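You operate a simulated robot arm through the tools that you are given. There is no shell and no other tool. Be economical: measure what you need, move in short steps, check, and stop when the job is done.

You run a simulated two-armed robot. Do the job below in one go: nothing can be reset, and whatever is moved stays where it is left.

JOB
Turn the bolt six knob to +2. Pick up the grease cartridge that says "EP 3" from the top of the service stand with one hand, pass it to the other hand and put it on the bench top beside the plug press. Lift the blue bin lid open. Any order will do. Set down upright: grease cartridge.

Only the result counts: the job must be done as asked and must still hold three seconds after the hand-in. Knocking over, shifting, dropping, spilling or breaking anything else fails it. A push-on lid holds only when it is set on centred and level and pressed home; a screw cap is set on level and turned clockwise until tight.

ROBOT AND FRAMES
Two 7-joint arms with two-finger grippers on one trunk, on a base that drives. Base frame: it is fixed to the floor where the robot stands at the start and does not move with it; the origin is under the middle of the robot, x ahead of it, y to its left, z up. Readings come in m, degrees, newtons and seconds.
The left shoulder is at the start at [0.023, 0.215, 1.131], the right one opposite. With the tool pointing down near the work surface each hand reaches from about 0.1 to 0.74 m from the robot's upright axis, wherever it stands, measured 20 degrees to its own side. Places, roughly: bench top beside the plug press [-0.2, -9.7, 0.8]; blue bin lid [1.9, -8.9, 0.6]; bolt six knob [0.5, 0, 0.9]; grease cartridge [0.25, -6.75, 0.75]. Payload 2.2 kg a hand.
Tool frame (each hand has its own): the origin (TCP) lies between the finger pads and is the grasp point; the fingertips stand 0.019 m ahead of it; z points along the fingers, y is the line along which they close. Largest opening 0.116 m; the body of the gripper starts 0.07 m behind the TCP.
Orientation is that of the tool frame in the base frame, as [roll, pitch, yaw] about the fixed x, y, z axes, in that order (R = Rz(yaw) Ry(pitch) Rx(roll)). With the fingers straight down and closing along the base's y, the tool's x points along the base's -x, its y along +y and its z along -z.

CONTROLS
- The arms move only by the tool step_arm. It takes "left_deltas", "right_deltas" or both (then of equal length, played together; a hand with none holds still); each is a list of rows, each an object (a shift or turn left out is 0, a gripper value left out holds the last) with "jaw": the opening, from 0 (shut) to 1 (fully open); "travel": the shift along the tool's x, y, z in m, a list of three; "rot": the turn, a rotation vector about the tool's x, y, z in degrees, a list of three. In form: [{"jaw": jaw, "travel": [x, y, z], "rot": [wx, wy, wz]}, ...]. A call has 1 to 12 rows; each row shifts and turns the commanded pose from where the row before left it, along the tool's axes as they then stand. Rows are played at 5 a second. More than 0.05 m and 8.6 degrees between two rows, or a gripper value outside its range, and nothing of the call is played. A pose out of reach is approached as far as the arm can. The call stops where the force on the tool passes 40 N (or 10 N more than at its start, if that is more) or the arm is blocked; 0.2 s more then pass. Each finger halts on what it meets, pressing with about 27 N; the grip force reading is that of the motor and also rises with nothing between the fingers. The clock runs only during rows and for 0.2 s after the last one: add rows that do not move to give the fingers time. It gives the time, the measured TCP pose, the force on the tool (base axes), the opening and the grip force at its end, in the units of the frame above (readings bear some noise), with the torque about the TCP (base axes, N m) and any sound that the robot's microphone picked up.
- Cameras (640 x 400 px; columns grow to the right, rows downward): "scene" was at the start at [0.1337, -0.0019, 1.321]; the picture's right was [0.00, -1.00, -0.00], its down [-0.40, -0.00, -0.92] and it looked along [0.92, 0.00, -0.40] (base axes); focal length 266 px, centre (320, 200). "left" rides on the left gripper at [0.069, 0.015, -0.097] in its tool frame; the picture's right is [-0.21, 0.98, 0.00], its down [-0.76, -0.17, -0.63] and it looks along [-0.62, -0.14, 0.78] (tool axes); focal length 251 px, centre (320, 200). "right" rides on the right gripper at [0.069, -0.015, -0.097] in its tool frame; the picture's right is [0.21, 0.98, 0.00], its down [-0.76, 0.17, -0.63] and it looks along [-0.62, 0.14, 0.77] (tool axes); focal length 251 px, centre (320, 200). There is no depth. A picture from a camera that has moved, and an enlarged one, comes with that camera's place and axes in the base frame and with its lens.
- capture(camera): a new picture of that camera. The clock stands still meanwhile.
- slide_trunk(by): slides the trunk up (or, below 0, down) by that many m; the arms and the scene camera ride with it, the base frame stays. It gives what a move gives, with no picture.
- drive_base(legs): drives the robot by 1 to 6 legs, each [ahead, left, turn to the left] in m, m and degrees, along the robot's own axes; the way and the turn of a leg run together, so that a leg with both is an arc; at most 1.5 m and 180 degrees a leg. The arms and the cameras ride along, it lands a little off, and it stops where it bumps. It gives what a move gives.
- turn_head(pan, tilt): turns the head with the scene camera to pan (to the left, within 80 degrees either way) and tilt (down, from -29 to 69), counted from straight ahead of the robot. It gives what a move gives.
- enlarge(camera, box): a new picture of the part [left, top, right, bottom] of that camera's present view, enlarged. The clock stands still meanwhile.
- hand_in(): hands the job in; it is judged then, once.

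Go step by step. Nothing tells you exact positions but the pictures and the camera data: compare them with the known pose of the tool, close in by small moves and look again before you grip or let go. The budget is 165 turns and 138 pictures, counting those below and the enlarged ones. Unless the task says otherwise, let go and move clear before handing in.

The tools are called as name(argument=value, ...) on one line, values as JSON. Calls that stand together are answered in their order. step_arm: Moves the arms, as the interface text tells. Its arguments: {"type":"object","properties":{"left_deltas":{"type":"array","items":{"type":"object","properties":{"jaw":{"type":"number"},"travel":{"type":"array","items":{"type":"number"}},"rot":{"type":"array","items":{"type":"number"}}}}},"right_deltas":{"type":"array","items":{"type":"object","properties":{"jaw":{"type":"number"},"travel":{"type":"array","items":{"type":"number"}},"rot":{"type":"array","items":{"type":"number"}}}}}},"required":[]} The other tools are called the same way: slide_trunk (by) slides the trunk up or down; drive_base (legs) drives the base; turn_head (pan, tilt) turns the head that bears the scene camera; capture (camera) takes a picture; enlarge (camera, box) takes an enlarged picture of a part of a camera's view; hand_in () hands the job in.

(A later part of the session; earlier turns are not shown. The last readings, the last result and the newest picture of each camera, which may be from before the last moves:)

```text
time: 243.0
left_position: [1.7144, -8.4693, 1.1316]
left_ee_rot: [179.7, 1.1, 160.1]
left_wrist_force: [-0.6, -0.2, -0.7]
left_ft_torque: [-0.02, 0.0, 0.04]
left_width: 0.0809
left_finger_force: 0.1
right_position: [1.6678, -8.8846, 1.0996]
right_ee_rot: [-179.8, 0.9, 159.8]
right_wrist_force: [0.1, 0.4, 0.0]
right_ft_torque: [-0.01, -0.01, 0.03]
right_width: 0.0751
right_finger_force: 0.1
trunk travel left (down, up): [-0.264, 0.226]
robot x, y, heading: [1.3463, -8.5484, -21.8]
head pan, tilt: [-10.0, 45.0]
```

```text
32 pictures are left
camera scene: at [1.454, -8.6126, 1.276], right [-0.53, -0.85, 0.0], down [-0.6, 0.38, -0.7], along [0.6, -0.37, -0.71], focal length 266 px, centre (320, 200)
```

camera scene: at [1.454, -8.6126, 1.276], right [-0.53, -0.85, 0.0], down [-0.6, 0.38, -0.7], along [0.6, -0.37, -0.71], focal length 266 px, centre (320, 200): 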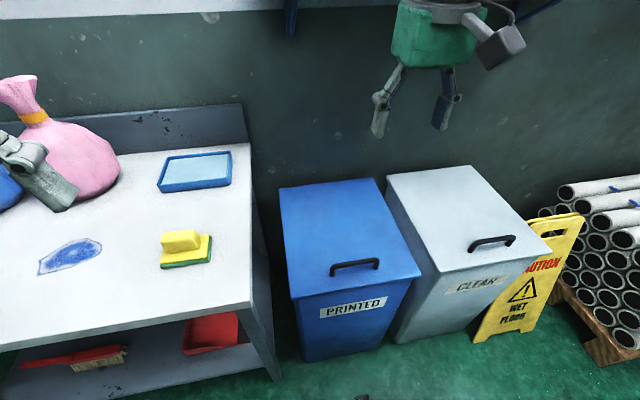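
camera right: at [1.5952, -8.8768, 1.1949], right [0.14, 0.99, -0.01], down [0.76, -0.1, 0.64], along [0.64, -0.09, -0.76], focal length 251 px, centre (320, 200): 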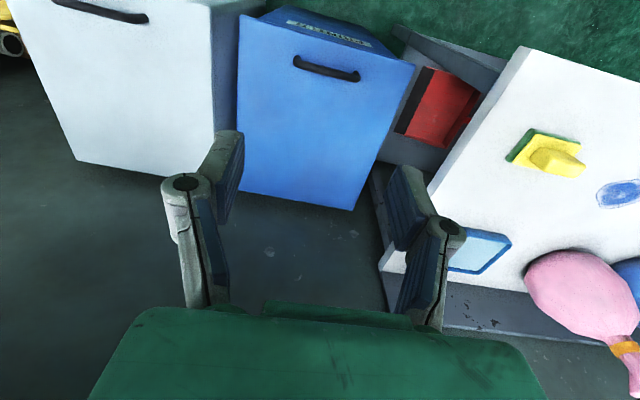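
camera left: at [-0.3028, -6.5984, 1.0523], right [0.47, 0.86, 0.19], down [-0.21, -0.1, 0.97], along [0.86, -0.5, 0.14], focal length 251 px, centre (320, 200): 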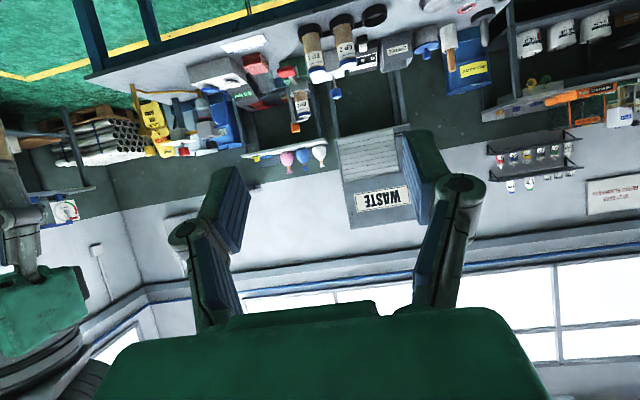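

The handle bar is about (1.71,-8.878,0.68). I move 7 cm closer and rotate the right gripper 90° so it closes across the bar.

drive_base(legs=[[0.07, 0, 0]])

step_arm(right_deltas=[{"jaw": 0.6, "rot": [0, 0, 8.3]}, {"rot": [0, 0, 8.3]}, {"rot": [0, 0, 8.3]}, {"rot": [0, 0, 8.3]}, {"rot": [0, 0, 8.3]}, {"rot": [0, 0, 8.3]}, {"rot": [0, 0, 8.3]}, {"rot": [0, 0, 8.3]}, {"rot": [0, 0, 8.3]}, {"rot": [0, 0, 8.3]}, {"rot": [0, 0, 8]}, {}])

step_arm(right_deltas=[{"travel": [0, 0, 0.045]}, {"travel": [0, 0, 0.045]}, {"travel": [0, 0, 0.045]}, {"travel": [0, 0, 0.045]}, {"travel": [0, 0, 0.045]}, {"travel": [0, 0, 0.03]}, {}, {}, {}])

capture(camera="right")

capture(camera="scene")

```text
time: 244.0
left_position: [1.78, -8.4954, 1.1325]
left_ee_rot: [179.6, 0.9, 160.3]
left_wrist_force: [-0.4, 0.0, -0.1]
left_ft_torque: [0.03, 0.03, 0.03]
left_width: 0.0814
left_finger_force: 0.1
right_position: [1.733, -8.9137, 1.0998]
right_ee_rot: [-179.9, 0.8, 159.8]
right_wrist_force: [0.5, -0.4, -0.2]
right_ft_torque: [0.02, 0.07, 0.01]
right_width: 0.0755
right_finger_force: 0.0
trunk travel left (down, up): [-0.264, 0.226]
robot x, y, heading: [1.4095, -8.5794, -22.0]
head pan, tilt: [-10.0, 45.0]
```

```text
time: 246.6
left_position: [1.7774, -8.4945, 1.1321]
left_ee_rot: [179.6, 1.1, 160.2]
left_wrist_force: [-0.2, 0.0, 0.7]
left_ft_torque: [-0.02, -0.01, -0.04]
left_width: 0.0813
left_finger_force: 0.2
right_position: [1.7314, -8.9124, 1.1003]
right_ee_rot: [179.0, 0.2, 68.6]
right_wrist_force: [-0.5, -0.6, -0.8]
right_ft_torque: [-0.06, 0.01, 0.01]
right_width: 0.0696
right_finger_force: 0.0
trunk travel left (down, up): [-0.264, 0.226]
robot x, y, heading: [1.4105, -8.5746, -22.0]
head pan, tilt: [-10.0, 45.0]
```

```text
time: 248.6
left_position: [1.7768, -8.4942, 1.1313]
left_ee_rot: [179.6, 1.1, 160.3]
left_wrist_force: [-0.4, -0.2, 0.4]
left_ft_torque: [0.01, 0.01, -0.01]
left_width: 0.0808
left_finger_force: 0.1
right_position: [1.731, -8.9144, 0.8485]
right_ee_rot: [179.0, 0.1, 68.7]
right_wrist_force: [0.4, 0.0, -0.4]
right_ft_torque: [0.01, 0.0, -0.04]
right_width: 0.0694
right_finger_force: 0.3
trunk travel left (down, up): [-0.264, 0.226]
robot x, y, heading: [1.41, -8.5773, -22.3]
head pan, tilt: [-10.0, 45.0]
```

```text
31 pictures are left
camera right: at [1.7392, -8.8437, 0.9437], right [0.99, -0.15, 0.02], down [-0.13, -0.76, 0.64], along [-0.08, -0.63, -0.77], focal length 251 px, centre (320, 200)
```

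right: 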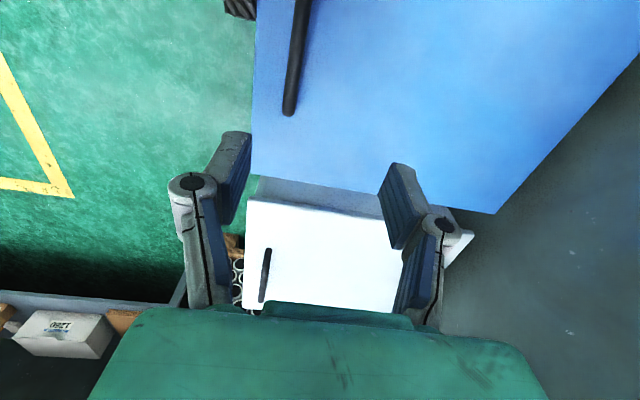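

```text
30 pictures are left
camera scene: at [1.5185, -8.6382, 1.276], right [-0.53, -0.85, 0.0], down [-0.6, 0.37, -0.7], along [0.6, -0.37, -0.71], focal length 266 px, centre (320, 200)
```

scene: 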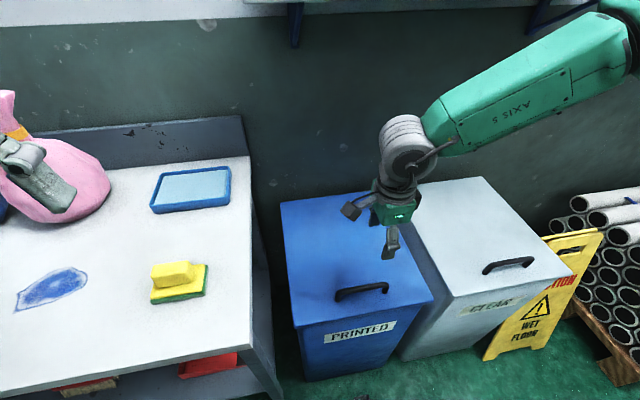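

I line up over the handle bar (about (1.721,-8.882,0.66)) and descend partway.

step_arm(right_deltas=[{"travel": [0.026, -0.021, 0]}, {"travel": [0, 0, 0.045]}, {"travel": [0, 0, 0.045]}, {"travel": [0, 0, 0.02]}, {}, {}, {}])

capture(camera="right")

enlarge(camera="scene", box=[270, 180, 470, 340])

```text
time: 250.2
left_position: [1.7774, -8.494, 1.1318]
left_ee_rot: [179.6, 1.1, 160.2]
left_wrist_force: [-0.4, -0.1, -0.2]
left_ft_torque: [-0.01, -0.02, -0.02]
left_width: 0.0813
left_finger_force: 0.2
right_position: [1.7224, -8.8816, 0.7349]
right_ee_rot: [179.0, 0.1, 68.8]
right_wrist_force: [-0.2, -1.3, -0.3]
right_ft_torque: [-0.05, -0.02, 0.0]
right_width: 0.0698
right_finger_force: 0.1
trunk travel left (down, up): [-0.264, 0.226]
robot x, y, heading: [1.415, -8.5781, -21.8]
head pan, tilt: [-10.0, 45.0]
```

```text
29 pictures are left
camera right: at [1.7315, -8.8101, 0.8305], right [0.99, -0.15, 0.02], down [-0.13, -0.76, 0.64], along [-0.08, -0.63, -0.77], focal length 251 px, centre (320, 200)
```

right: 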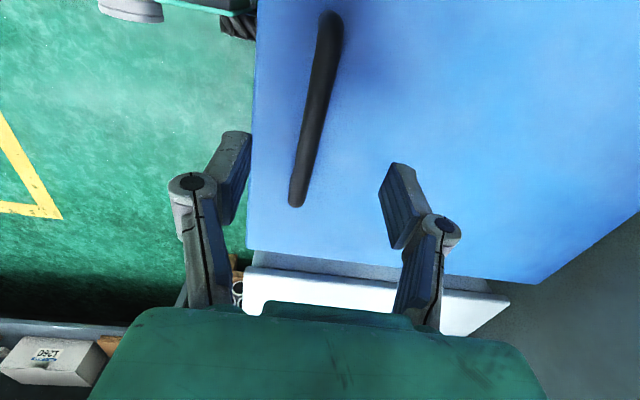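

```text
2.50 times, centred on (370, 260) of scene
camera zoom: at [1.5188, -8.638, 1.276], right [-0.53, -0.85, 0.0], down [-0.6, 0.37, -0.7], along [0.6, -0.37, -0.71], focal length 665 px, centre (195, 50)
```

zoom: 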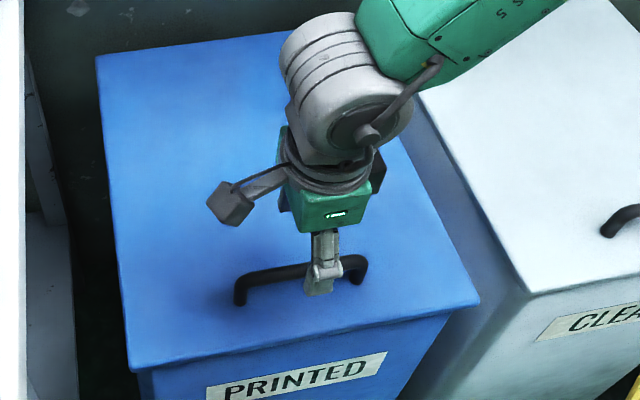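

step_arm(right_deltas=[{"travel": [0, -0.005, 0.03]}, {"travel": [0, 0, 0.03]}, {"travel": [0, 0, 0.015]}, {}, {}])

capture(camera="right")

```text
time: 251.4
left_position: [1.7781, -8.4941, 1.1325]
left_ee_rot: [179.6, 1.0, 160.3]
left_wrist_force: [-0.6, 1.0, -0.6]
left_ft_torque: [-0.01, -0.01, 0.0]
left_width: 0.0811
left_finger_force: 0.0
right_position: [1.7211, -8.8794, 0.6584]
right_ee_rot: [179.0, 0.0, 68.8]
right_wrist_force: [-0.2, -1.0, 1.1]
right_ft_torque: [0.01, 0.0, 0.02]
right_width: 0.0698
right_finger_force: 0.1
trunk travel left (down, up): [-0.264, 0.226]
robot x, y, heading: [1.4108, -8.5782, -21.7]
head pan, tilt: [-10.0, 45.0]
```

```text
27 pictures are left
camera right: at [1.7291, -8.8099, 0.7557], right [0.99, -0.15, 0.02], down [-0.13, -0.76, 0.64], along [-0.08, -0.63, -0.77], focal length 251 px, centre (320, 200)
```

right: 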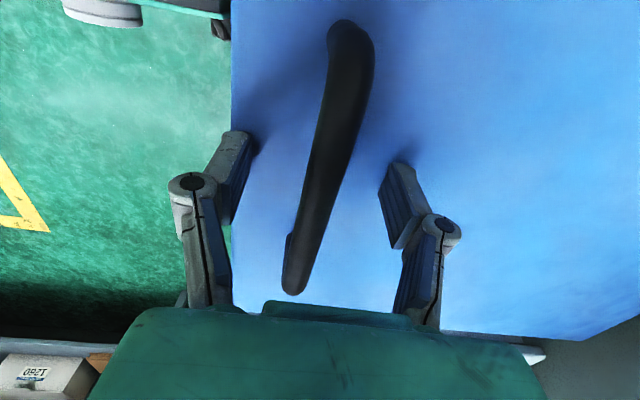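

The bar is between the fingers. Close.

step_arm(right_deltas=[{"jaw": 0.0}, {}, {}, {}])

```text
time: 252.4
left_position: [1.7783, -8.4935, 1.1317]
left_ee_rot: [179.7, 1.1, 160.4]
left_wrist_force: [-0.2, 0.6, -0.4]
left_ft_torque: [-0.01, -0.01, 0.02]
left_width: 0.0814
left_finger_force: 0.2
right_position: [1.721, -8.8802, 0.6602]
right_ee_rot: [179.1, 0.1, 68.8]
right_wrist_force: [0.5, -0.2, -0.1]
right_ft_torque: [0.04, 0.0, 0.03]
right_width: 0.0
right_finger_force: 26.2
trunk travel left (down, up): [-0.264, 0.226]
robot x, y, heading: [1.4117, -8.5767, -22.2]
head pan, tilt: [-10.0, 45.0]
```

The fingers closed above the bar; it's lower. I reopen and go down further carefully.

step_arm(right_deltas=[{"jaw": 0.6}, {}, {}, {"travel": [0, 0, 0.012]}, {"travel": [0, 0, 0.01]}, {"travel": [0, 0, 0.008]}, {}])

capture(camera="right")

enlarge(camera="scene", box=[300, 220, 440, 330])

```text
time: 253.4
left_position: [1.7689, -8.4894, 1.1365]
left_ee_rot: [179.7, 1.7, 160.2]
left_wrist_force: [-1.4, -0.1, 0.9]
left_ft_torque: [-0.01, -0.11, 0.02]
left_width: 0.0814
left_finger_force: 0.0
right_position: [1.7169, -8.8769, 0.6577]
right_ee_rot: [178.6, -0.1, 69.0]
right_wrist_force: [-6.7, 6.8, 3.7]
right_ft_torque: [-0.5, -0.5, -0.01]
right_width: 0.0142
right_finger_force: 12.1
trunk travel left (down, up): [-0.264, 0.226]
robot x, y, heading: [1.4108, -8.5765, -21.9]
head pan, tilt: [-10.0, 45.0]
stopped in row 5 (right hand): the force on the tool passed its limit at 48 N (the readings are from after the stop); the commanded pose is now the measured one
```

```text
26 pictures are left
camera right: at [1.7237, -8.8064, 0.7542], right [0.99, -0.15, 0.03], down [-0.13, -0.76, 0.63], along [-0.08, -0.63, -0.77], focal length 251 px, centre (320, 200)
```

right: 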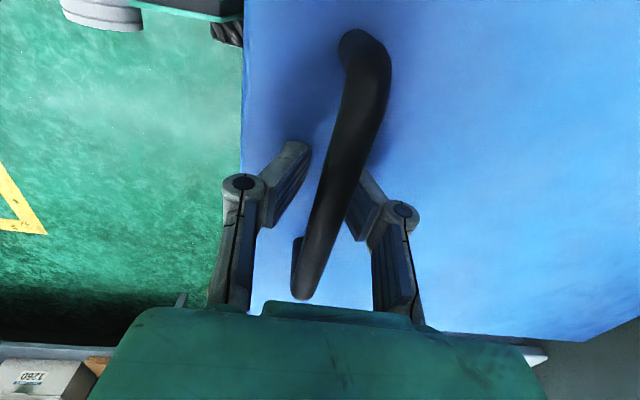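

```text
3.64 times, centred on (370, 275) of scene
camera zoom: at [1.5092, -8.6339, 1.2781], right [-0.53, -0.85, 0.0], down [-0.6, 0.37, -0.71], along [0.6, -0.38, -0.7], focal length 967 px, centre (138, -73)
```

zoom: 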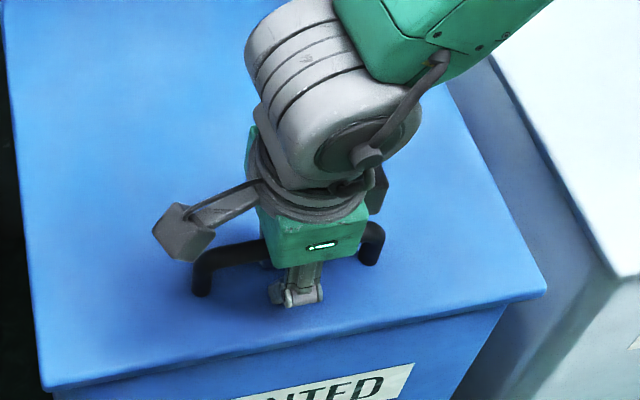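

Readings are ambiguous; I reopen in place and check the width.

step_arm(right_deltas=[{"jaw": 0.6}, {}, {}, {}, {}])

capture(camera="right")

```text
time: 254.7
left_position: [1.7756, -8.4928, 1.1325]
left_ee_rot: [179.7, 1.3, 160.2]
left_wrist_force: [-0.2, -0.3, 1.7]
left_ft_torque: [0.03, 0.01, -0.01]
left_width: 0.0813
left_finger_force: 0.0
right_position: [1.7218, -8.8805, 0.6542]
right_ee_rot: [178.6, 0.1, 68.8]
right_wrist_force: [-1.4, -1.7, 21.0]
right_ft_torque: [0.03, 0.09, 0.0]
right_width: 0.0757
right_finger_force: 8.8
trunk travel left (down, up): [-0.264, 0.226]
robot x, y, heading: [1.4131, -8.5776, -21.9]
head pan, tilt: [-10.0, 45.0]
```

```text
24 pictures are left
camera right: at [1.73, -8.8103, 0.7493], right [0.99, -0.15, 0.02], down [-0.13, -0.76, 0.64], along [-0.08, -0.63, -0.77], focal length 251 px, centre (320, 200)
```

right: 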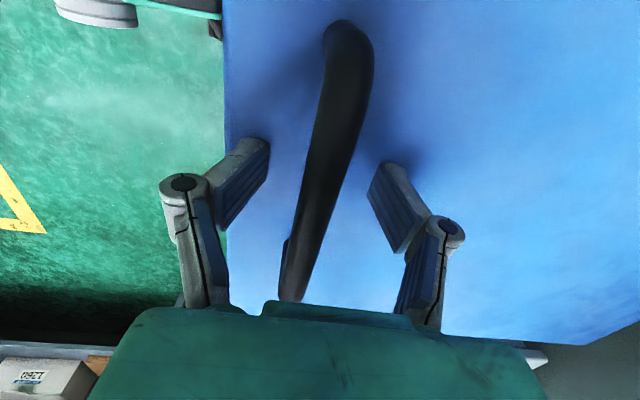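

The fingertips rest on the lid (z≈0.635); the bar is higher than I thought. I raise 2.2 cm and close.

step_arm(right_deltas=[{"travel": [0, 0, -0.024]}, {}, {"jaw": 0.0}, {}, {}, {}])

```text
time: 256.1
left_position: [1.7737, -8.494, 1.1337]
left_ee_rot: [179.7, 1.3, 160.3]
left_wrist_force: [-0.8, -0.9, -0.4]
left_ft_torque: [-0.03, 0.0, 0.01]
left_width: 0.0812
left_finger_force: 0.1
right_position: [1.7186, -8.8791, 0.6761]
right_ee_rot: [178.9, 0.1, 68.8]
right_wrist_force: [-21.4, 6.7, -0.7]
right_ft_torque: [-0.01, 0.02, -0.07]
right_width: 0.0062
right_finger_force: 32.2
trunk travel left (down, up): [-0.264, 0.226]
robot x, y, heading: [1.4086, -8.5774, -21.9]
head pan, tilt: [-10.0, 45.0]
```

capture(camera="right")

enlarge(camera="scene", box=[300, 220, 440, 330])

```text
23 pictures are left
camera right: at [1.7265, -8.8092, 0.7725], right [0.99, -0.15, 0.02], down [-0.13, -0.76, 0.64], along [-0.08, -0.63, -0.77], focal length 251 px, centre (320, 200)
```

right: 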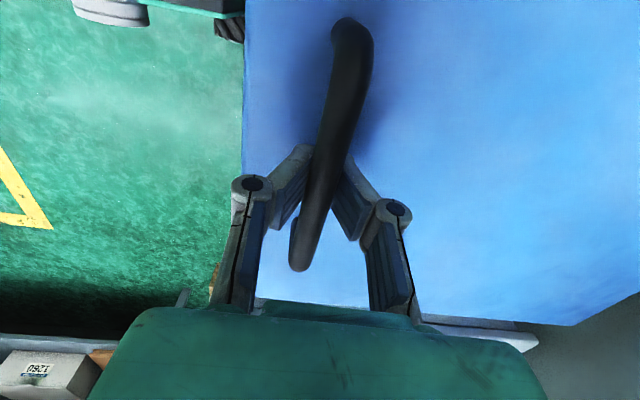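

```text
3.64 times, centred on (370, 275) of scene
camera zoom: at [1.5167, -8.6374, 1.2762], right [-0.53, -0.85, 0.0], down [-0.6, 0.37, -0.71], along [0.6, -0.37, -0.71], focal length 967 px, centre (138, -73)
```

zoom: 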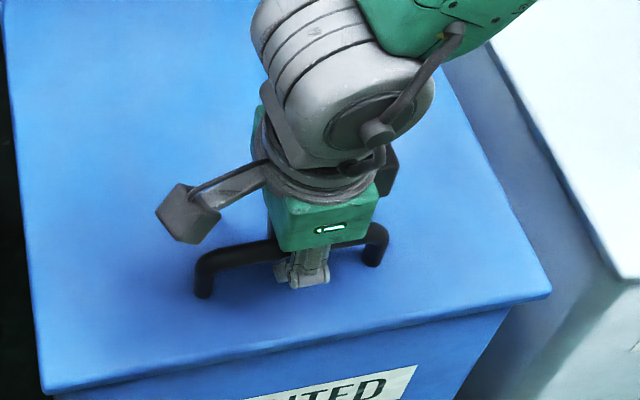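

The closed fingertips are hooked under the bar. I lift along the lid's arc, first part.

step_arm(right_deltas=[{"travel": [0, 0.0078, -0.0418]}, {"travel": [0, 0.0132, -0.04]}, {"travel": [0, 0.0183, -0.038]}, {"travel": [0, 0.0231, -0.0353]}, {}])

capture(camera="scene")

```text
time: 257.2
left_position: [1.7757, -8.4931, 1.133]
left_ee_rot: [179.6, 1.2, 160.4]
left_wrist_force: [0.2, -0.8, 0.5]
left_ft_torque: [0.02, 0.03, 0.0]
left_width: 0.0812
left_finger_force: 0.1
right_position: [1.7792, -8.9008, 0.8336]
right_ee_rot: [178.6, -0.1, 68.8]
right_wrist_force: [1.0, -1.0, -1.1]
right_ft_torque: [-0.04, 0.01, -0.01]
right_width: 0.0
right_finger_force: 28.3
trunk travel left (down, up): [-0.264, 0.226]
robot x, y, heading: [1.4131, -8.5776, -21.8]
head pan, tilt: [-10.0, 45.0]
```

```text
21 pictures are left
camera scene: at [1.5193, -8.6387, 1.2759], right [-0.53, -0.85, 0.0], down [-0.6, 0.38, -0.7], along [0.6, -0.37, -0.71], focal length 266 px, centre (320, 200)
```

scene: 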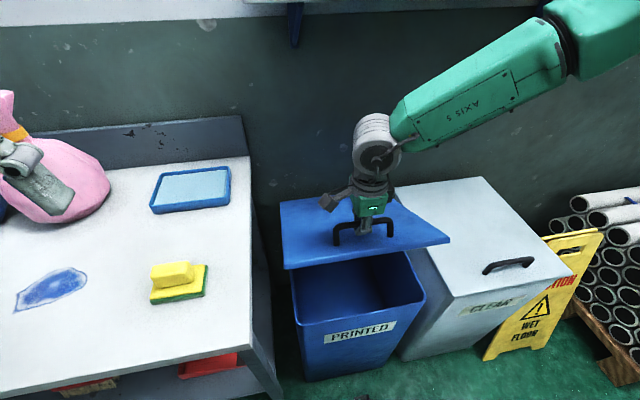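

The lid is rising on the hook. I continue the arc.

step_arm(right_deltas=[{"travel": [0, 0.0276, -0.0319]}, {"travel": [0, 0.0314, -0.0281]}, {"travel": [0, 0.0349, -0.0238]}, {}])

capture(camera="scene")

```text
time: 258.2
left_position: [1.7746, -8.4929, 1.133]
left_ee_rot: [179.6, 1.3, 160.3]
left_wrist_force: [-0.3, -0.3, -0.9]
left_ft_torque: [0.05, -0.03, 0.0]
left_width: 0.0814
left_finger_force: 0.0
right_position: [1.8615, -8.9362, 0.9162]
right_ee_rot: [178.7, 0.0, 68.8]
right_wrist_force: [0.3, 0.2, 0.7]
right_ft_torque: [0.02, -0.01, 0.0]
right_width: 0.0001
right_finger_force: 28.7
trunk travel left (down, up): [-0.264, 0.226]
robot x, y, heading: [1.4125, -8.5769, -21.8]
head pan, tilt: [-10.0, 45.0]
```

```text
20 pictures are left
camera scene: at [1.5191, -8.6383, 1.276], right [-0.53, -0.85, 0.0], down [-0.6, 0.38, -0.7], along [0.6, -0.37, -0.71], focal length 266 px, centre (320, 200)
```

scene: 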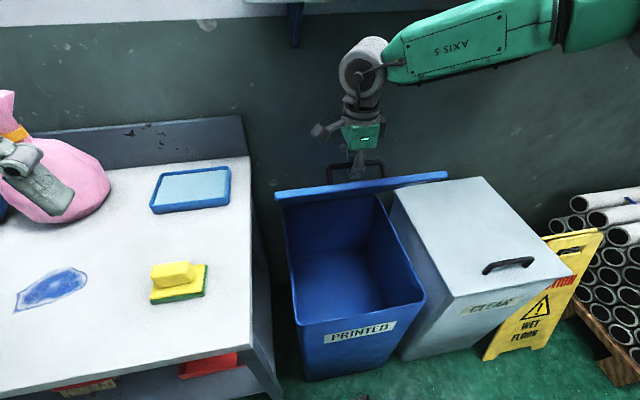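

step_arm(right_deltas=[{"travel": [0, 0.0377, -0.019]}, {"travel": [0, 0.0398, -0.0139]}, {"travel": [0, 0.041, -0.0085]}, {}])

capture(camera="scene")

```text
time: 259.2
left_position: [1.7691, -8.4949, 1.1343]
left_ee_rot: [179.4, 1.4, 160.2]
left_wrist_force: [0.0, 0.5, 0.2]
left_ft_torque: [-0.03, -0.02, 0.02]
left_width: 0.0812
left_finger_force: 0.1
right_position: [1.9587, -8.9764, 0.9471]
right_ee_rot: [-179.9, 0.6, 69.3]
right_wrist_force: [-1.6, 0.8, 0.1]
right_ft_torque: [0.01, -0.06, 0.0]
right_width: 0.0001
right_finger_force: 28.4
trunk travel left (down, up): [-0.264, 0.226]
robot x, y, heading: [1.4101, -8.5752, -22.1]
head pan, tilt: [-10.0, 45.0]
```

```text
19 pictures are left
camera scene: at [1.5099, -8.641, 1.2749], right [-0.53, -0.85, 0.0], down [-0.6, 0.38, -0.71], along [0.6, -0.37, -0.71], focal length 266 px, centre (320, 200)
```

scene: 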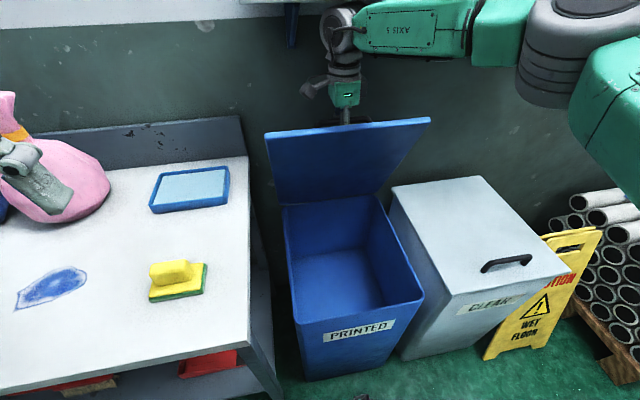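

step_arm(right_deltas=[{"travel": [0, 0.035, -0.001]}, {"travel": [0, 0.035, 0.002]}, {}, {}])

capture(camera="scene")

capture(camera="right")

```text
time: 260.2
left_position: [1.777, -8.4974, 1.1313]
left_ee_rot: [179.4, 1.0, 160.4]
left_wrist_force: [0.0, 0.4, 0.2]
left_ft_torque: [-0.01, 0.01, -0.04]
left_width: 0.0813
left_finger_force: 0.0
right_position: [2.0201, -8.9962, 0.9528]
right_ee_rot: [180.0, -0.1, 69.1]
right_wrist_force: [-0.5, 1.2, -0.8]
right_ft_torque: [-0.08, -0.05, -0.01]
right_width: 0.0
right_finger_force: 28.2
right hand out of reach, approached as far as the arm can: row 2
trunk travel left (down, up): [-0.264, 0.226]
robot x, y, heading: [1.4091, -8.5808, -22.1]
head pan, tilt: [-10.0, 45.0]
```

```text
18 pictures are left
camera scene: at [1.5257, -8.6484, 1.2744], right [-0.53, -0.85, 0.0], down [-0.61, 0.38, -0.7], along [0.59, -0.37, -0.72], focal length 266 px, centre (320, 200)
```

scene: 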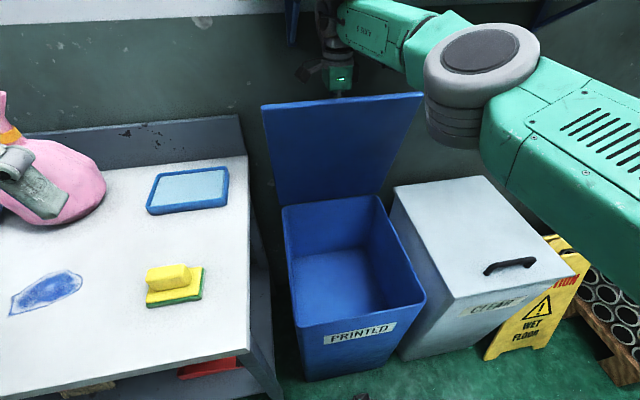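

```text
17 pictures are left
camera right: at [2.0296, -8.927, 1.0486], right [0.99, -0.15, 0.0], down [-0.12, -0.77, 0.63], along [-0.09, -0.62, -0.78], focal length 251 px, centre (320, 200)
```

right: 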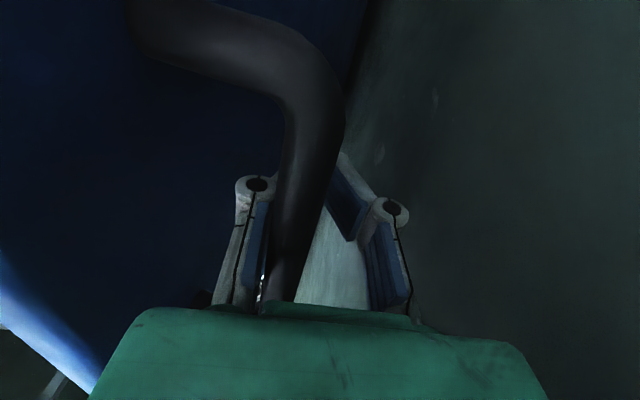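

The lid is near 85° but the arm is at full reach. I creep the base forward 4 cm, with the bin still ~9 cm ahead of the base.

drive_base(legs=[[0.04, 0, 0]])

step_arm(right_deltas=[{"travel": [0, 0.01, 0], "rot": [-5, 0, 0]}, {"travel": [0, 0.02, 0], "rot": [-5, 0, 0]}, {"travel": [0, 0.02, 0.003], "rot": [-5, 0, 0]}, {}, {}])

capture(camera="scene")

```text
time: 261.1
left_position: [1.8147, -8.5136, 1.1325]
left_ee_rot: [179.4, 0.9, 160.3]
left_wrist_force: [0.7, 0.7, 0.2]
left_ft_torque: [-0.03, -0.03, 0.01]
left_width: 0.0811
left_finger_force: 0.0
right_position: [2.0582, -9.0147, 0.9513]
right_ee_rot: [-179.9, 0.0, 68.9]
right_wrist_force: [-0.2, 0.2, 0.5]
right_ft_torque: [-0.02, -0.01, 0.0]
right_width: 0.0
right_finger_force: 28.5
trunk travel left (down, up): [-0.264, 0.226]
robot x, y, heading: [1.4526, -8.5948, -21.9]
head pan, tilt: [-10.0, 45.0]
```

```text
time: 261.7
left_position: [1.8017, -8.4991, 1.1363]
left_ee_rot: [179.7, 1.8, 160.5]
left_wrist_force: [0.2, -0.2, 0.1]
left_ft_torque: [-0.01, 0.03, 0.01]
left_width: 0.0815
left_finger_force: 0.1
right_position: [2.0643, -8.9995, 0.9411]
right_ee_rot: [175.0, 0.7, 69.9]
right_wrist_force: [0.7, -0.1, 0.7]
right_ft_torque: [-0.01, 0.03, -0.01]
right_width: 0.0002
right_finger_force: 28.3
trunk travel left (down, up): [-0.264, 0.226]
robot x, y, heading: [1.4496, -8.594, -21.5]
head pan, tilt: [-10.0, 45.0]
stopped in row 2 (right hand): the force on the tool passed its limit at 81 N (the readings are from after the stop); the commanded pose is now the measured one
```

```text
16 pictures are left
camera scene: at [1.5712, -8.6506, 1.2744], right [-0.53, -0.85, 0.01], down [-0.61, 0.37, -0.7], along [0.59, -0.37, -0.72], focal length 266 px, centre (320, 200)
```

scene: 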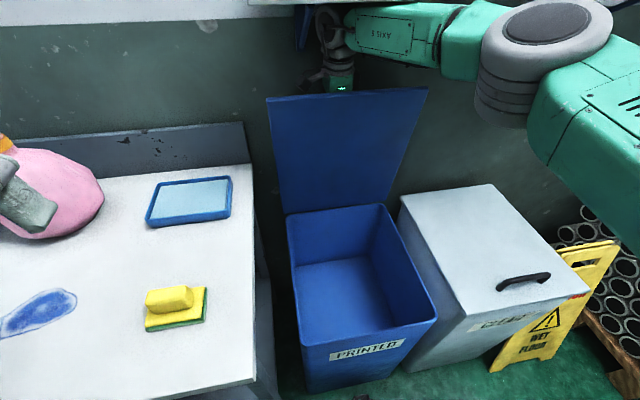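

The lid is about vertical. Before unhooking I bring the left hand in front of the lid as a guard, to be able to push it further back.

step_arm(left_deltas=[{"jaw": 0.0, "travel": [0, -0.044, 0]}, {"travel": [0, -0.044, 0]}, {"travel": [0, -0.044, 0]}, {"travel": [0, -0.044, 0]}, {"travel": [0, -0.044, 0]}, {"travel": [-0.045, -0.02, 0]}, {"travel": [-0.045, 0, 0]}, {"travel": [-0.045, 0, 0]}, {"travel": [-0.045, 0, 0.01]}, {"travel": [-0.04, 0, 0.03]}, {}])

capture(camera="scene")

```text
time: 264.1
left_position: [1.9339, -8.7988, 1.0985]
left_ee_rot: [179.7, 1.8, 160.3]
left_wrist_force: [0.6, -1.5, -0.7]
left_ft_torque: [0.02, 0.01, -0.02]
left_width: 0.0003
left_finger_force: 26.4
right_position: [2.0628, -9.0008, 0.9399]
right_ee_rot: [174.9, 0.4, 69.5]
right_wrist_force: [-0.1, 0.2, -0.4]
right_ft_torque: [0.02, 0.02, -0.01]
right_width: 0.0
right_finger_force: 28.0
trunk travel left (down, up): [-0.264, 0.226]
robot x, y, heading: [1.4503, -8.5907, -21.9]
head pan, tilt: [-10.0, 45.0]
```

```text
15 pictures are left
camera scene: at [1.5723, -8.6478, 1.2741], right [-0.53, -0.85, 0.01], down [-0.61, 0.37, -0.7], along [0.59, -0.38, -0.72], focal length 266 px, centre (320, 200)
```

scene: 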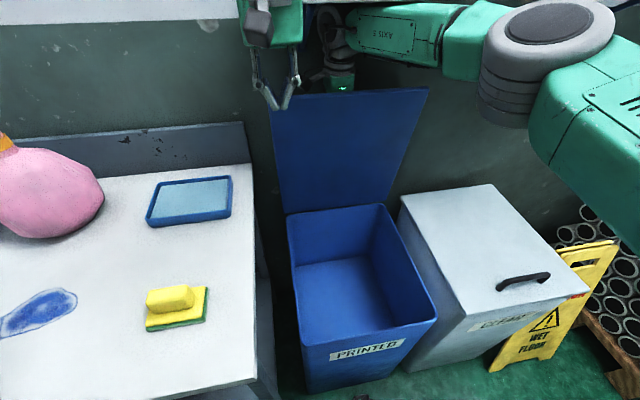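

step_arm(left_deltas=[{"travel": [0, -0.03, 0.035]}, {"travel": [0, -0.02, 0.04]}, {"travel": [0, 0, 0.04]}, {"travel": [0, 0, 0.03]}, {"travel": [-0.03, 0, 0]}, {"travel": [-0.03, 0, 0]}, {"travel": [-0.025, 0, 0]}, {}])

capture(camera="scene")

```text
time: 265.9
left_position: [1.9981, -8.8758, 0.9517]
left_ee_rot: [179.4, 1.5, 159.9]
left_wrist_force: [0.4, 3.5, 8.9]
left_ft_torque: [-0.53, -0.4, 0.07]
left_width: 0.0001
left_finger_force: 26.5
right_position: [2.0633, -9.0013, 0.9419]
right_ee_rot: [174.9, 0.4, 69.5]
right_wrist_force: [0.1, 0.1, -0.4]
right_ft_torque: [0.03, 0.0, 0.0]
right_width: 0.0
right_finger_force: 28.7
trunk travel left (down, up): [-0.264, 0.226]
robot x, y, heading: [1.4487, -8.591, -21.9]
head pan, tilt: [-10.0, 45.0]
```

```text
14 pictures are left
camera scene: at [1.5727, -8.6481, 1.2732], right [-0.53, -0.85, 0.01], down [-0.61, 0.37, -0.7], along [0.59, -0.38, -0.72], focal length 266 px, centre (320, 200)
```

scene: 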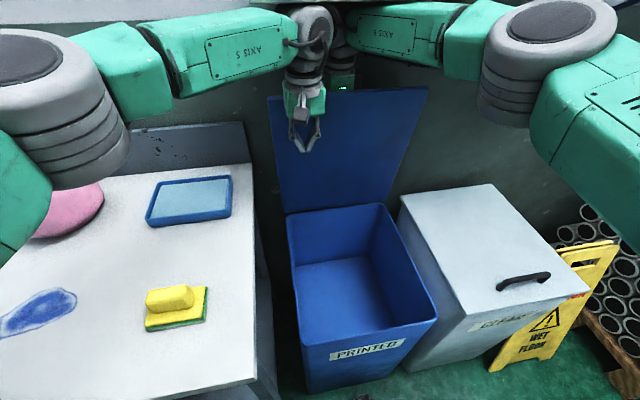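

The left hand now backs the lid. I open the right gripper and raise it off the bar.

step_arm(right_deltas=[{"jaw": 0.4}, {}, {}, {"travel": [0, 0, -0.02]}, {"travel": [0, 0, -0.03]}, {"travel": [0, 0, -0.04]}, {}])

capture(camera="scene")

```text
time: 266.9
left_position: [1.9901, -8.8743, 0.9515]
left_ee_rot: [179.0, 1.1, 160.1]
left_wrist_force: [-3.2, 3.6, -2.2]
left_ft_torque: [-0.23, -0.3, -0.1]
left_width: 0.0
left_finger_force: 27.6
right_position: [2.0535, -8.9942, 0.938]
right_ee_rot: [176.5, 1.1, 70.5]
right_wrist_force: [6.1, -5.4, 1.4]
right_ft_torque: [0.13, 0.2, 0.15]
right_width: 0.0432
right_finger_force: 0.1
trunk travel left (down, up): [-0.264, 0.226]
robot x, y, heading: [1.4495, -8.5898, -21.9]
head pan, tilt: [-10.0, 45.0]
stopped in row 5 (left hand): the force on the tool passed its limit at 43 N (the readings are from after the stop); the commanded pose is now the measured one
```

```text
13 pictures are left
camera scene: at [1.5783, -8.6488, 1.2734], right [-0.53, -0.85, 0.01], down [-0.62, 0.37, -0.69], along [0.59, -0.37, -0.72], focal length 266 px, centre (320, 200)
```

scene: 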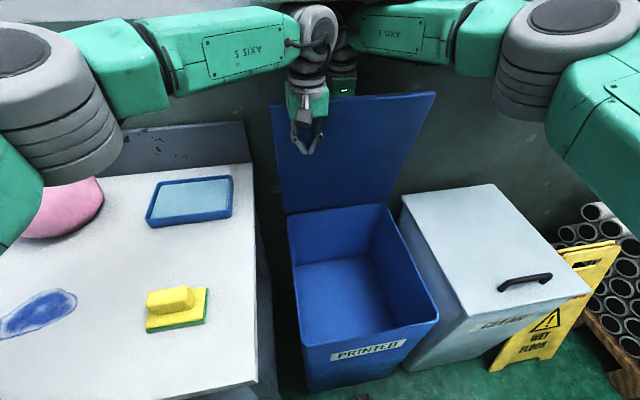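

The two wrists touched. I shift the left hand 4 cm to the left (still in front of the lid) and then raise the right.

step_arm(left_deltas=[{"travel": [0.005, 0.02, 0]}, {"travel": [0, 0.02, 0]}, {}])

step_arm(right_deltas=[{"travel": [0, 0, -0.015]}, {"travel": [0, 0.005, -0.02]}, {"travel": [0, 0, -0.02]}, {"travel": [0, 0, -0.02]}, {}])

capture(camera="scene")

```text
time: 267.7
left_position: [1.9878, -8.8495, 0.9528]
left_ee_rot: [178.4, 1.1, 159.2]
left_wrist_force: [-0.2, -0.2, -0.4]
left_ft_torque: [0.0, 0.02, 0.02]
left_width: 0.0
left_finger_force: 26.8
right_position: [2.0491, -9.0076, 0.9398]
right_ee_rot: [176.1, 0.0, 69.8]
right_wrist_force: [-1.0, -0.3, -0.6]
right_ft_torque: [-0.03, -0.02, -0.01]
right_width: 0.0462
right_finger_force: 0.1
trunk travel left (down, up): [-0.264, 0.226]
robot x, y, heading: [1.4482, -8.5915, -21.9]
head pan, tilt: [-10.0, 45.0]
```

```text
time: 269.1
left_position: [1.9803, -8.8372, 0.9526]
left_ee_rot: [178.4, 1.1, 159.4]
left_wrist_force: [-0.2, 0.0, 0.0]
left_ft_torque: [-0.02, 0.0, 0.0]
left_width: 0.0003
left_finger_force: 26.9
right_position: [2.0288, -8.9974, 0.9459]
right_ee_rot: [-177.6, 0.9, 69.5]
right_wrist_force: [0.4, -0.9, -0.5]
right_ft_torque: [-0.03, 0.0, -0.01]
right_width: 0.0459
right_finger_force: 0.1
trunk travel left (down, up): [-0.264, 0.226]
robot x, y, heading: [1.4469, -8.5898, -21.8]
head pan, tilt: [-10.0, 45.0]
stopped in row 5 (right hand): the arm was blocked; the commanded pose is now the measured one
```

```text
12 pictures are left
camera scene: at [1.5663, -8.6851, 1.2729], right [-0.53, -0.85, -0.02], down [-0.61, 0.39, -0.69], along [0.59, -0.36, -0.72], focal length 266 px, centre (320, 200)
```

scene: 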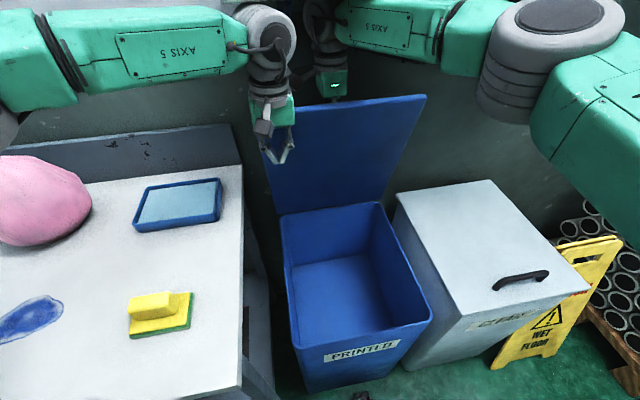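

The right wrist is under a wall shelf, so it cannot rise there. I bring the lid back to ~60° with both hands together, resting on the left hand, and unhook there.

step_arm(right_deltas=[{"travel": [0, -0.03, 0.002]}, {"travel": [0, -0.03, 0.005]}, {"travel": [0, -0.03, 0.007]}, {"travel": [0, -0.025, 0.008]}, {}], left_deltas=[{"travel": [0.025, 0, 0]}, {"travel": [0.025, 0, 0]}, {"travel": [0.025, 0, 0]}, {"travel": [0.02, 0, 0]}, {}])

capture(camera="scene")

```text
time: 270.3
left_position: [1.8902, -8.7959, 0.9583]
left_ee_rot: [179.4, 2.0, 159.7]
left_wrist_force: [-10.3, 0.8, 1.5]
left_ft_torque: [-0.04, 0.23, -0.24]
left_width: 0.0
left_finger_force: 26.9
right_position: [1.9171, -8.9436, 0.9452]
right_ee_rot: [-179.3, 1.1, 69.8]
right_wrist_force: [3.3, -4.6, 5.9]
right_ft_torque: [-0.02, 0.01, 0.08]
right_width: 0.0511
right_finger_force: 0.0
trunk travel left (down, up): [-0.264, 0.226]
robot x, y, heading: [1.4453, -8.5899, -21.8]
head pan, tilt: [-10.0, 45.0]
```

```text
11 pictures are left
camera scene: at [1.5546, -8.6565, 1.2761], right [-0.53, -0.85, 0.0], down [-0.6, 0.38, -0.7], along [0.6, -0.37, -0.71], focal length 266 px, centre (320, 200)
```

scene: 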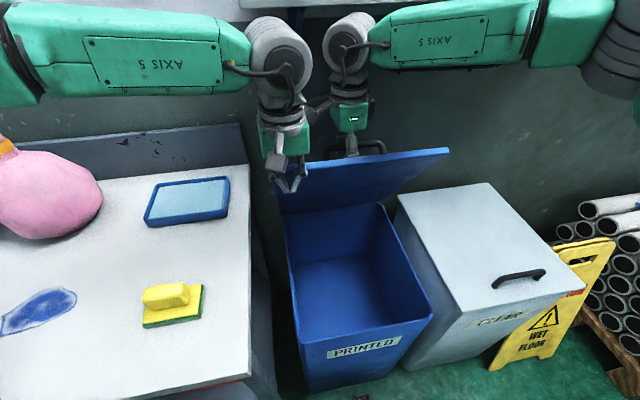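

The lid leans on the left hand at ~60°. Now I raise the right hand off the bar.

step_arm(right_deltas=[{"jaw": 0.6}, {}, {"travel": [0, 0, -0.02]}, {"travel": [0, 0, -0.025]}, {"travel": [0, 0, -0.03]}, {"travel": [0, 0, -0.03]}, {}])

capture(camera="scene")

```text
time: 271.9
left_position: [1.8846, -8.7926, 0.9651]
left_ee_rot: [179.5, 2.0, 159.4]
left_wrist_force: [-13.6, 3.1, 3.2]
left_ft_torque: [-0.07, -0.05, -0.16]
left_width: 0.0
left_finger_force: 27.2
right_position: [1.8882, -8.931, 0.959]
right_ee_rot: [-169.5, 2.8, 71.6]
right_wrist_force: [3.1, -5.9, 4.6]
right_ft_torque: [0.22, 0.21, 0.06]
right_width: 0.0869
right_finger_force: 0.0
trunk travel left (down, up): [-0.264, 0.226]
robot x, y, heading: [1.4471, -8.5944, -22.2]
head pan, tilt: [-10.0, 45.0]
stopped in row 7 (right hand): the arm was blocked; the commanded pose is now the measured one
```

```text
10 pictures are left
camera scene: at [1.5442, -8.6625, 1.2778], right [-0.53, -0.85, -0.01], down [-0.6, 0.38, -0.71], along [0.6, -0.37, -0.71], focal length 266 px, centre (320, 200)
```

scene: 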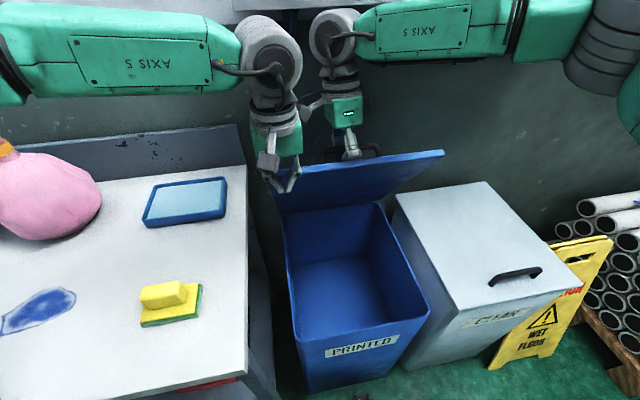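

The right hand camera is jammed against the left wrist. I slide the right hand along the bar to the right, level it, and then raise.

step_arm(right_deltas=[{"travel": [-0.015, 0, 0.005], "rot": [-4, 0, 0]}, {"travel": [-0.015, 0, 0], "rot": [-4, 0, 0]}, {}], left_deltas=[{"travel": [0, 0.01, 0]}, {"travel": [0, 0.005, 0]}, {}])

step_arm(right_deltas=[{"travel": [0, 0, -0.02]}, {"travel": [0, 0, -0.025]}, {"travel": [0, 0, -0.03]}, {"travel": [0, 0, -0.03]}, {}])

capture(camera="scene")

```text
time: 272.7
left_position: [1.8933, -8.7785, 0.9605]
left_ee_rot: [179.7, 2.1, 159.7]
left_wrist_force: [-9.4, 6.4, -0.8]
left_ft_torque: [0.08, -0.11, -0.13]
left_width: 0.0
left_finger_force: 27.1
right_position: [1.8815, -8.9615, 0.9599]
right_ee_rot: [-178.0, 2.5, 71.5]
right_wrist_force: [7.0, 2.1, 7.3]
right_ft_torque: [0.15, 0.31, -0.17]
right_width: 0.0888
right_finger_force: 0.0
trunk travel left (down, up): [-0.264, 0.226]
robot x, y, heading: [1.4465, -8.5903, -21.8]
head pan, tilt: [-10.0, 45.0]
```

```text
time: 273.9
left_position: [1.8964, -8.7739, 0.9605]
left_ee_rot: [179.9, 2.1, 159.7]
left_wrist_force: [0.0, -0.6, -0.7]
left_ft_torque: [-0.02, -0.02, 0.0]
left_width: 0.0001
left_finger_force: 26.9
right_position: [1.8898, -8.9516, 1.0639]
right_ee_rot: [-177.7, 2.8, 71.5]
right_wrist_force: [0.1, 0.3, 0.7]
right_ft_torque: [-0.02, -0.01, 0.02]
right_width: 0.0696
right_finger_force: 0.3
trunk travel left (down, up): [-0.264, 0.226]
robot x, y, heading: [1.4444, -8.5942, -22.0]
head pan, tilt: [-10.0, 45.0]
```

```text
9 pictures are left
camera scene: at [1.5562, -8.6528, 1.2758], right [-0.53, -0.85, 0.0], down [-0.6, 0.38, -0.7], along [0.6, -0.37, -0.71], focal length 266 px, centre (320, 200)
```

scene: 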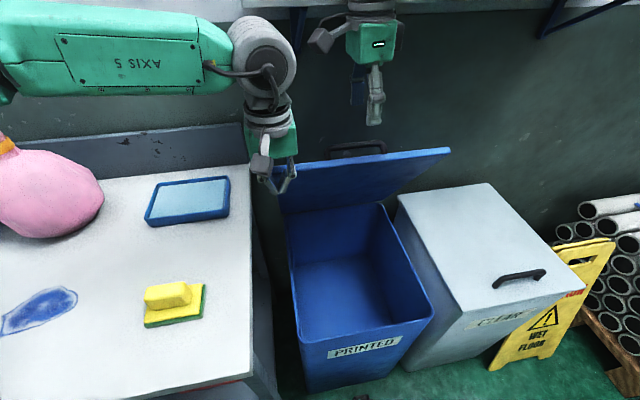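

Unhooked; the lid stays by itself at ~60°. Now the right hand goes back in front of the lid to push it fully open from inside.

step_arm(right_deltas=[{"jaw": 0.0, "travel": [-0.04, 0, -0.005]}, {"travel": [0, -0.045, 0]}, {"travel": [0, -0.045, 0]}, {"travel": [0, -0.045, 0]}, {"travel": [0, -0.045, 0]}, {"travel": [0, -0.045, 0]}, {"travel": [0, 0, 0.045]}, {"travel": [0, 0, 0.045]}, {"travel": [0, 0, 0.045]}, {"travel": [0, 0, 0.03]}, {}])

capture(camera="scene")

```text
time: 276.3
left_position: [1.8947, -8.7757, 0.961]
left_ee_rot: [179.6, 2.1, 159.8]
left_wrist_force: [-0.4, 0.4, 0.2]
left_ft_torque: [-0.02, -0.01, 0.01]
left_width: 0.0001
left_finger_force: 27.2
right_position: [1.6543, -8.9268, 0.909]
right_ee_rot: [-177.8, 2.8, 71.5]
right_wrist_force: [0.3, 0.1, -1.1]
right_ft_torque: [0.03, 0.04, 0.02]
right_width: 0.0
right_finger_force: 26.8
trunk travel left (down, up): [-0.264, 0.226]
robot x, y, heading: [1.445, -8.5932, -21.9]
head pan, tilt: [-10.0, 45.0]
```

```text
8 pictures are left
camera scene: at [1.5541, -8.6541, 1.2759], right [-0.53, -0.85, 0.0], down [-0.6, 0.38, -0.7], along [0.6, -0.37, -0.71], focal length 266 px, centre (320, 200)
```

scene: 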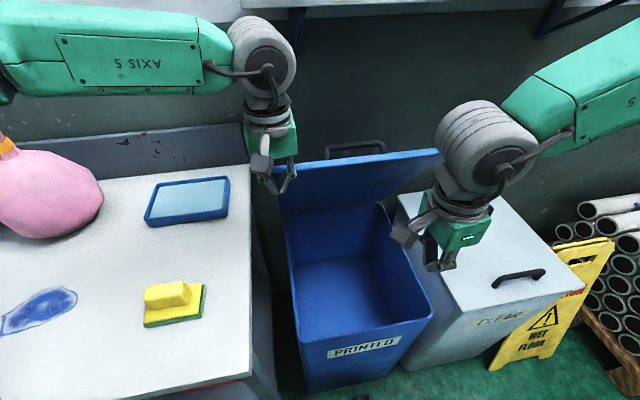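

step_arm(right_deltas=[{"travel": [0.015, 0.04, 0]}, {"travel": [0.015, 0.04, 0]}, {"travel": [0, 0.04, 0]}, {"travel": [0, 0.04, 0]}, {"travel": [0, 0.04, 0]}, {"travel": [0, 0.04, 0]}, {"travel": [0, 0.03, 0]}, {}, {}])

capture(camera="scene")

```text
time: 277.3
left_position: [1.8899, -8.7766, 0.9625]
left_ee_rot: [179.6, 2.3, 159.8]
left_wrist_force: [0.0, -0.5, 1.4]
left_ft_torque: [0.01, -0.02, 0.02]
left_width: 0.0002
left_finger_force: 27.1
right_position: [1.8147, -8.9484, 0.9099]
right_ee_rot: [-178.1, 2.7, 71.5]
right_wrist_force: [-0.6, 0.3, -0.9]
right_ft_torque: [0.05, 0.01, 0.0]
right_width: 0.0
right_finger_force: 27.2
trunk travel left (down, up): [-0.264, 0.226]
robot x, y, heading: [1.4478, -8.5869, -22.0]
head pan, tilt: [-10.0, 45.0]
stopped in row 5 (right hand): the force on the tool passed its limit at 52 N (the readings are from after the stop); the commanded pose is now the measured one
```

```text
7 pictures are left
camera scene: at [1.5535, -8.6555, 1.2759], right [-0.53, -0.85, 0.0], down [-0.6, 0.38, -0.7], along [0.6, -0.37, -0.71], focal length 266 px, centre (320, 200)
```

scene: 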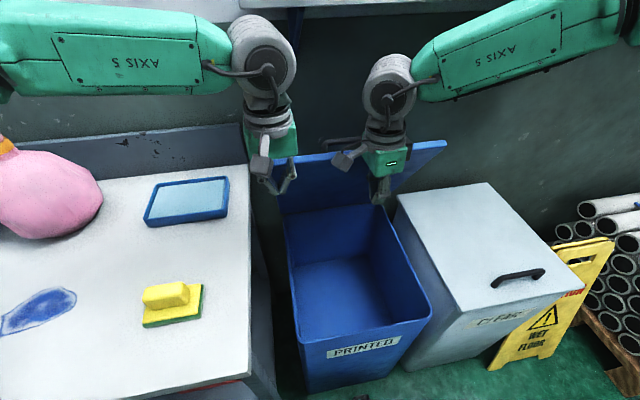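

Only the impact tripped the limit. I push on slowly.

step_arm(right_deltas=[{"travel": [0, 0.008, 0]}, {"travel": [0, 0.012, 0]}, {"travel": [0, 0.012, 0]}, {"travel": [0, 0.012, 0]}, {"travel": [0, 0.012, 0]}, {"travel": [0, 0.012, 0]}, {"travel": [0, 0.012, 0]}, {"travel": [0, 0.012, 0]}, {"travel": [0, 0.012, 0]}, {"travel": [0, 0.012, 0]}, {"travel": [0, 0.012, 0]}, {}])

capture(camera="scene")

```text
time: 278.0
left_position: [1.8897, -8.7746, 0.9649]
left_ee_rot: [179.7, 2.4, 159.7]
left_wrist_force: [0.7, 0.1, 0.0]
left_ft_torque: [-0.03, 0.06, 0.0]
left_width: 0.0
left_finger_force: 26.7
right_position: [1.8348, -8.9536, 0.9178]
right_ee_rot: [-178.6, 2.7, 71.3]
right_wrist_force: [-14.6, -6.5, 21.2]
right_ft_torque: [0.77, -1.95, -0.02]
right_width: 0.0
right_finger_force: 27.1
trunk travel left (down, up): [-0.264, 0.226]
robot x, y, heading: [1.4445, -8.5929, -22.1]
head pan, tilt: [-10.0, 45.0]
stopped in row 3 (right hand): the force on the tool passed its limit at 47 N (the readings are from after the stop); the commanded pose is now the measured one
```

```text
6 pictures are left
camera scene: at [1.551, -8.6562, 1.2763], right [-0.53, -0.85, 0.0], down [-0.6, 0.38, -0.7], along [0.6, -0.37, -0.71], focal length 266 px, centre (320, 200)
```

scene: 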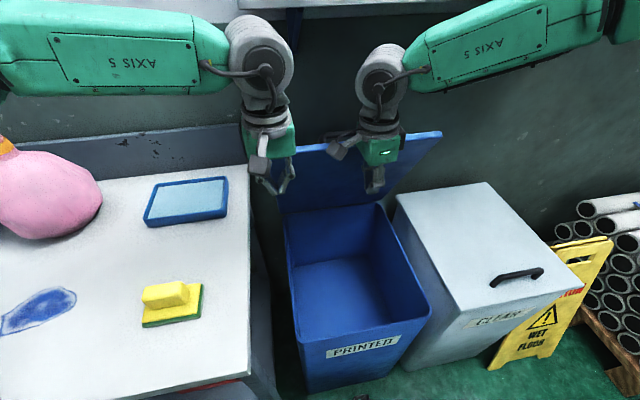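

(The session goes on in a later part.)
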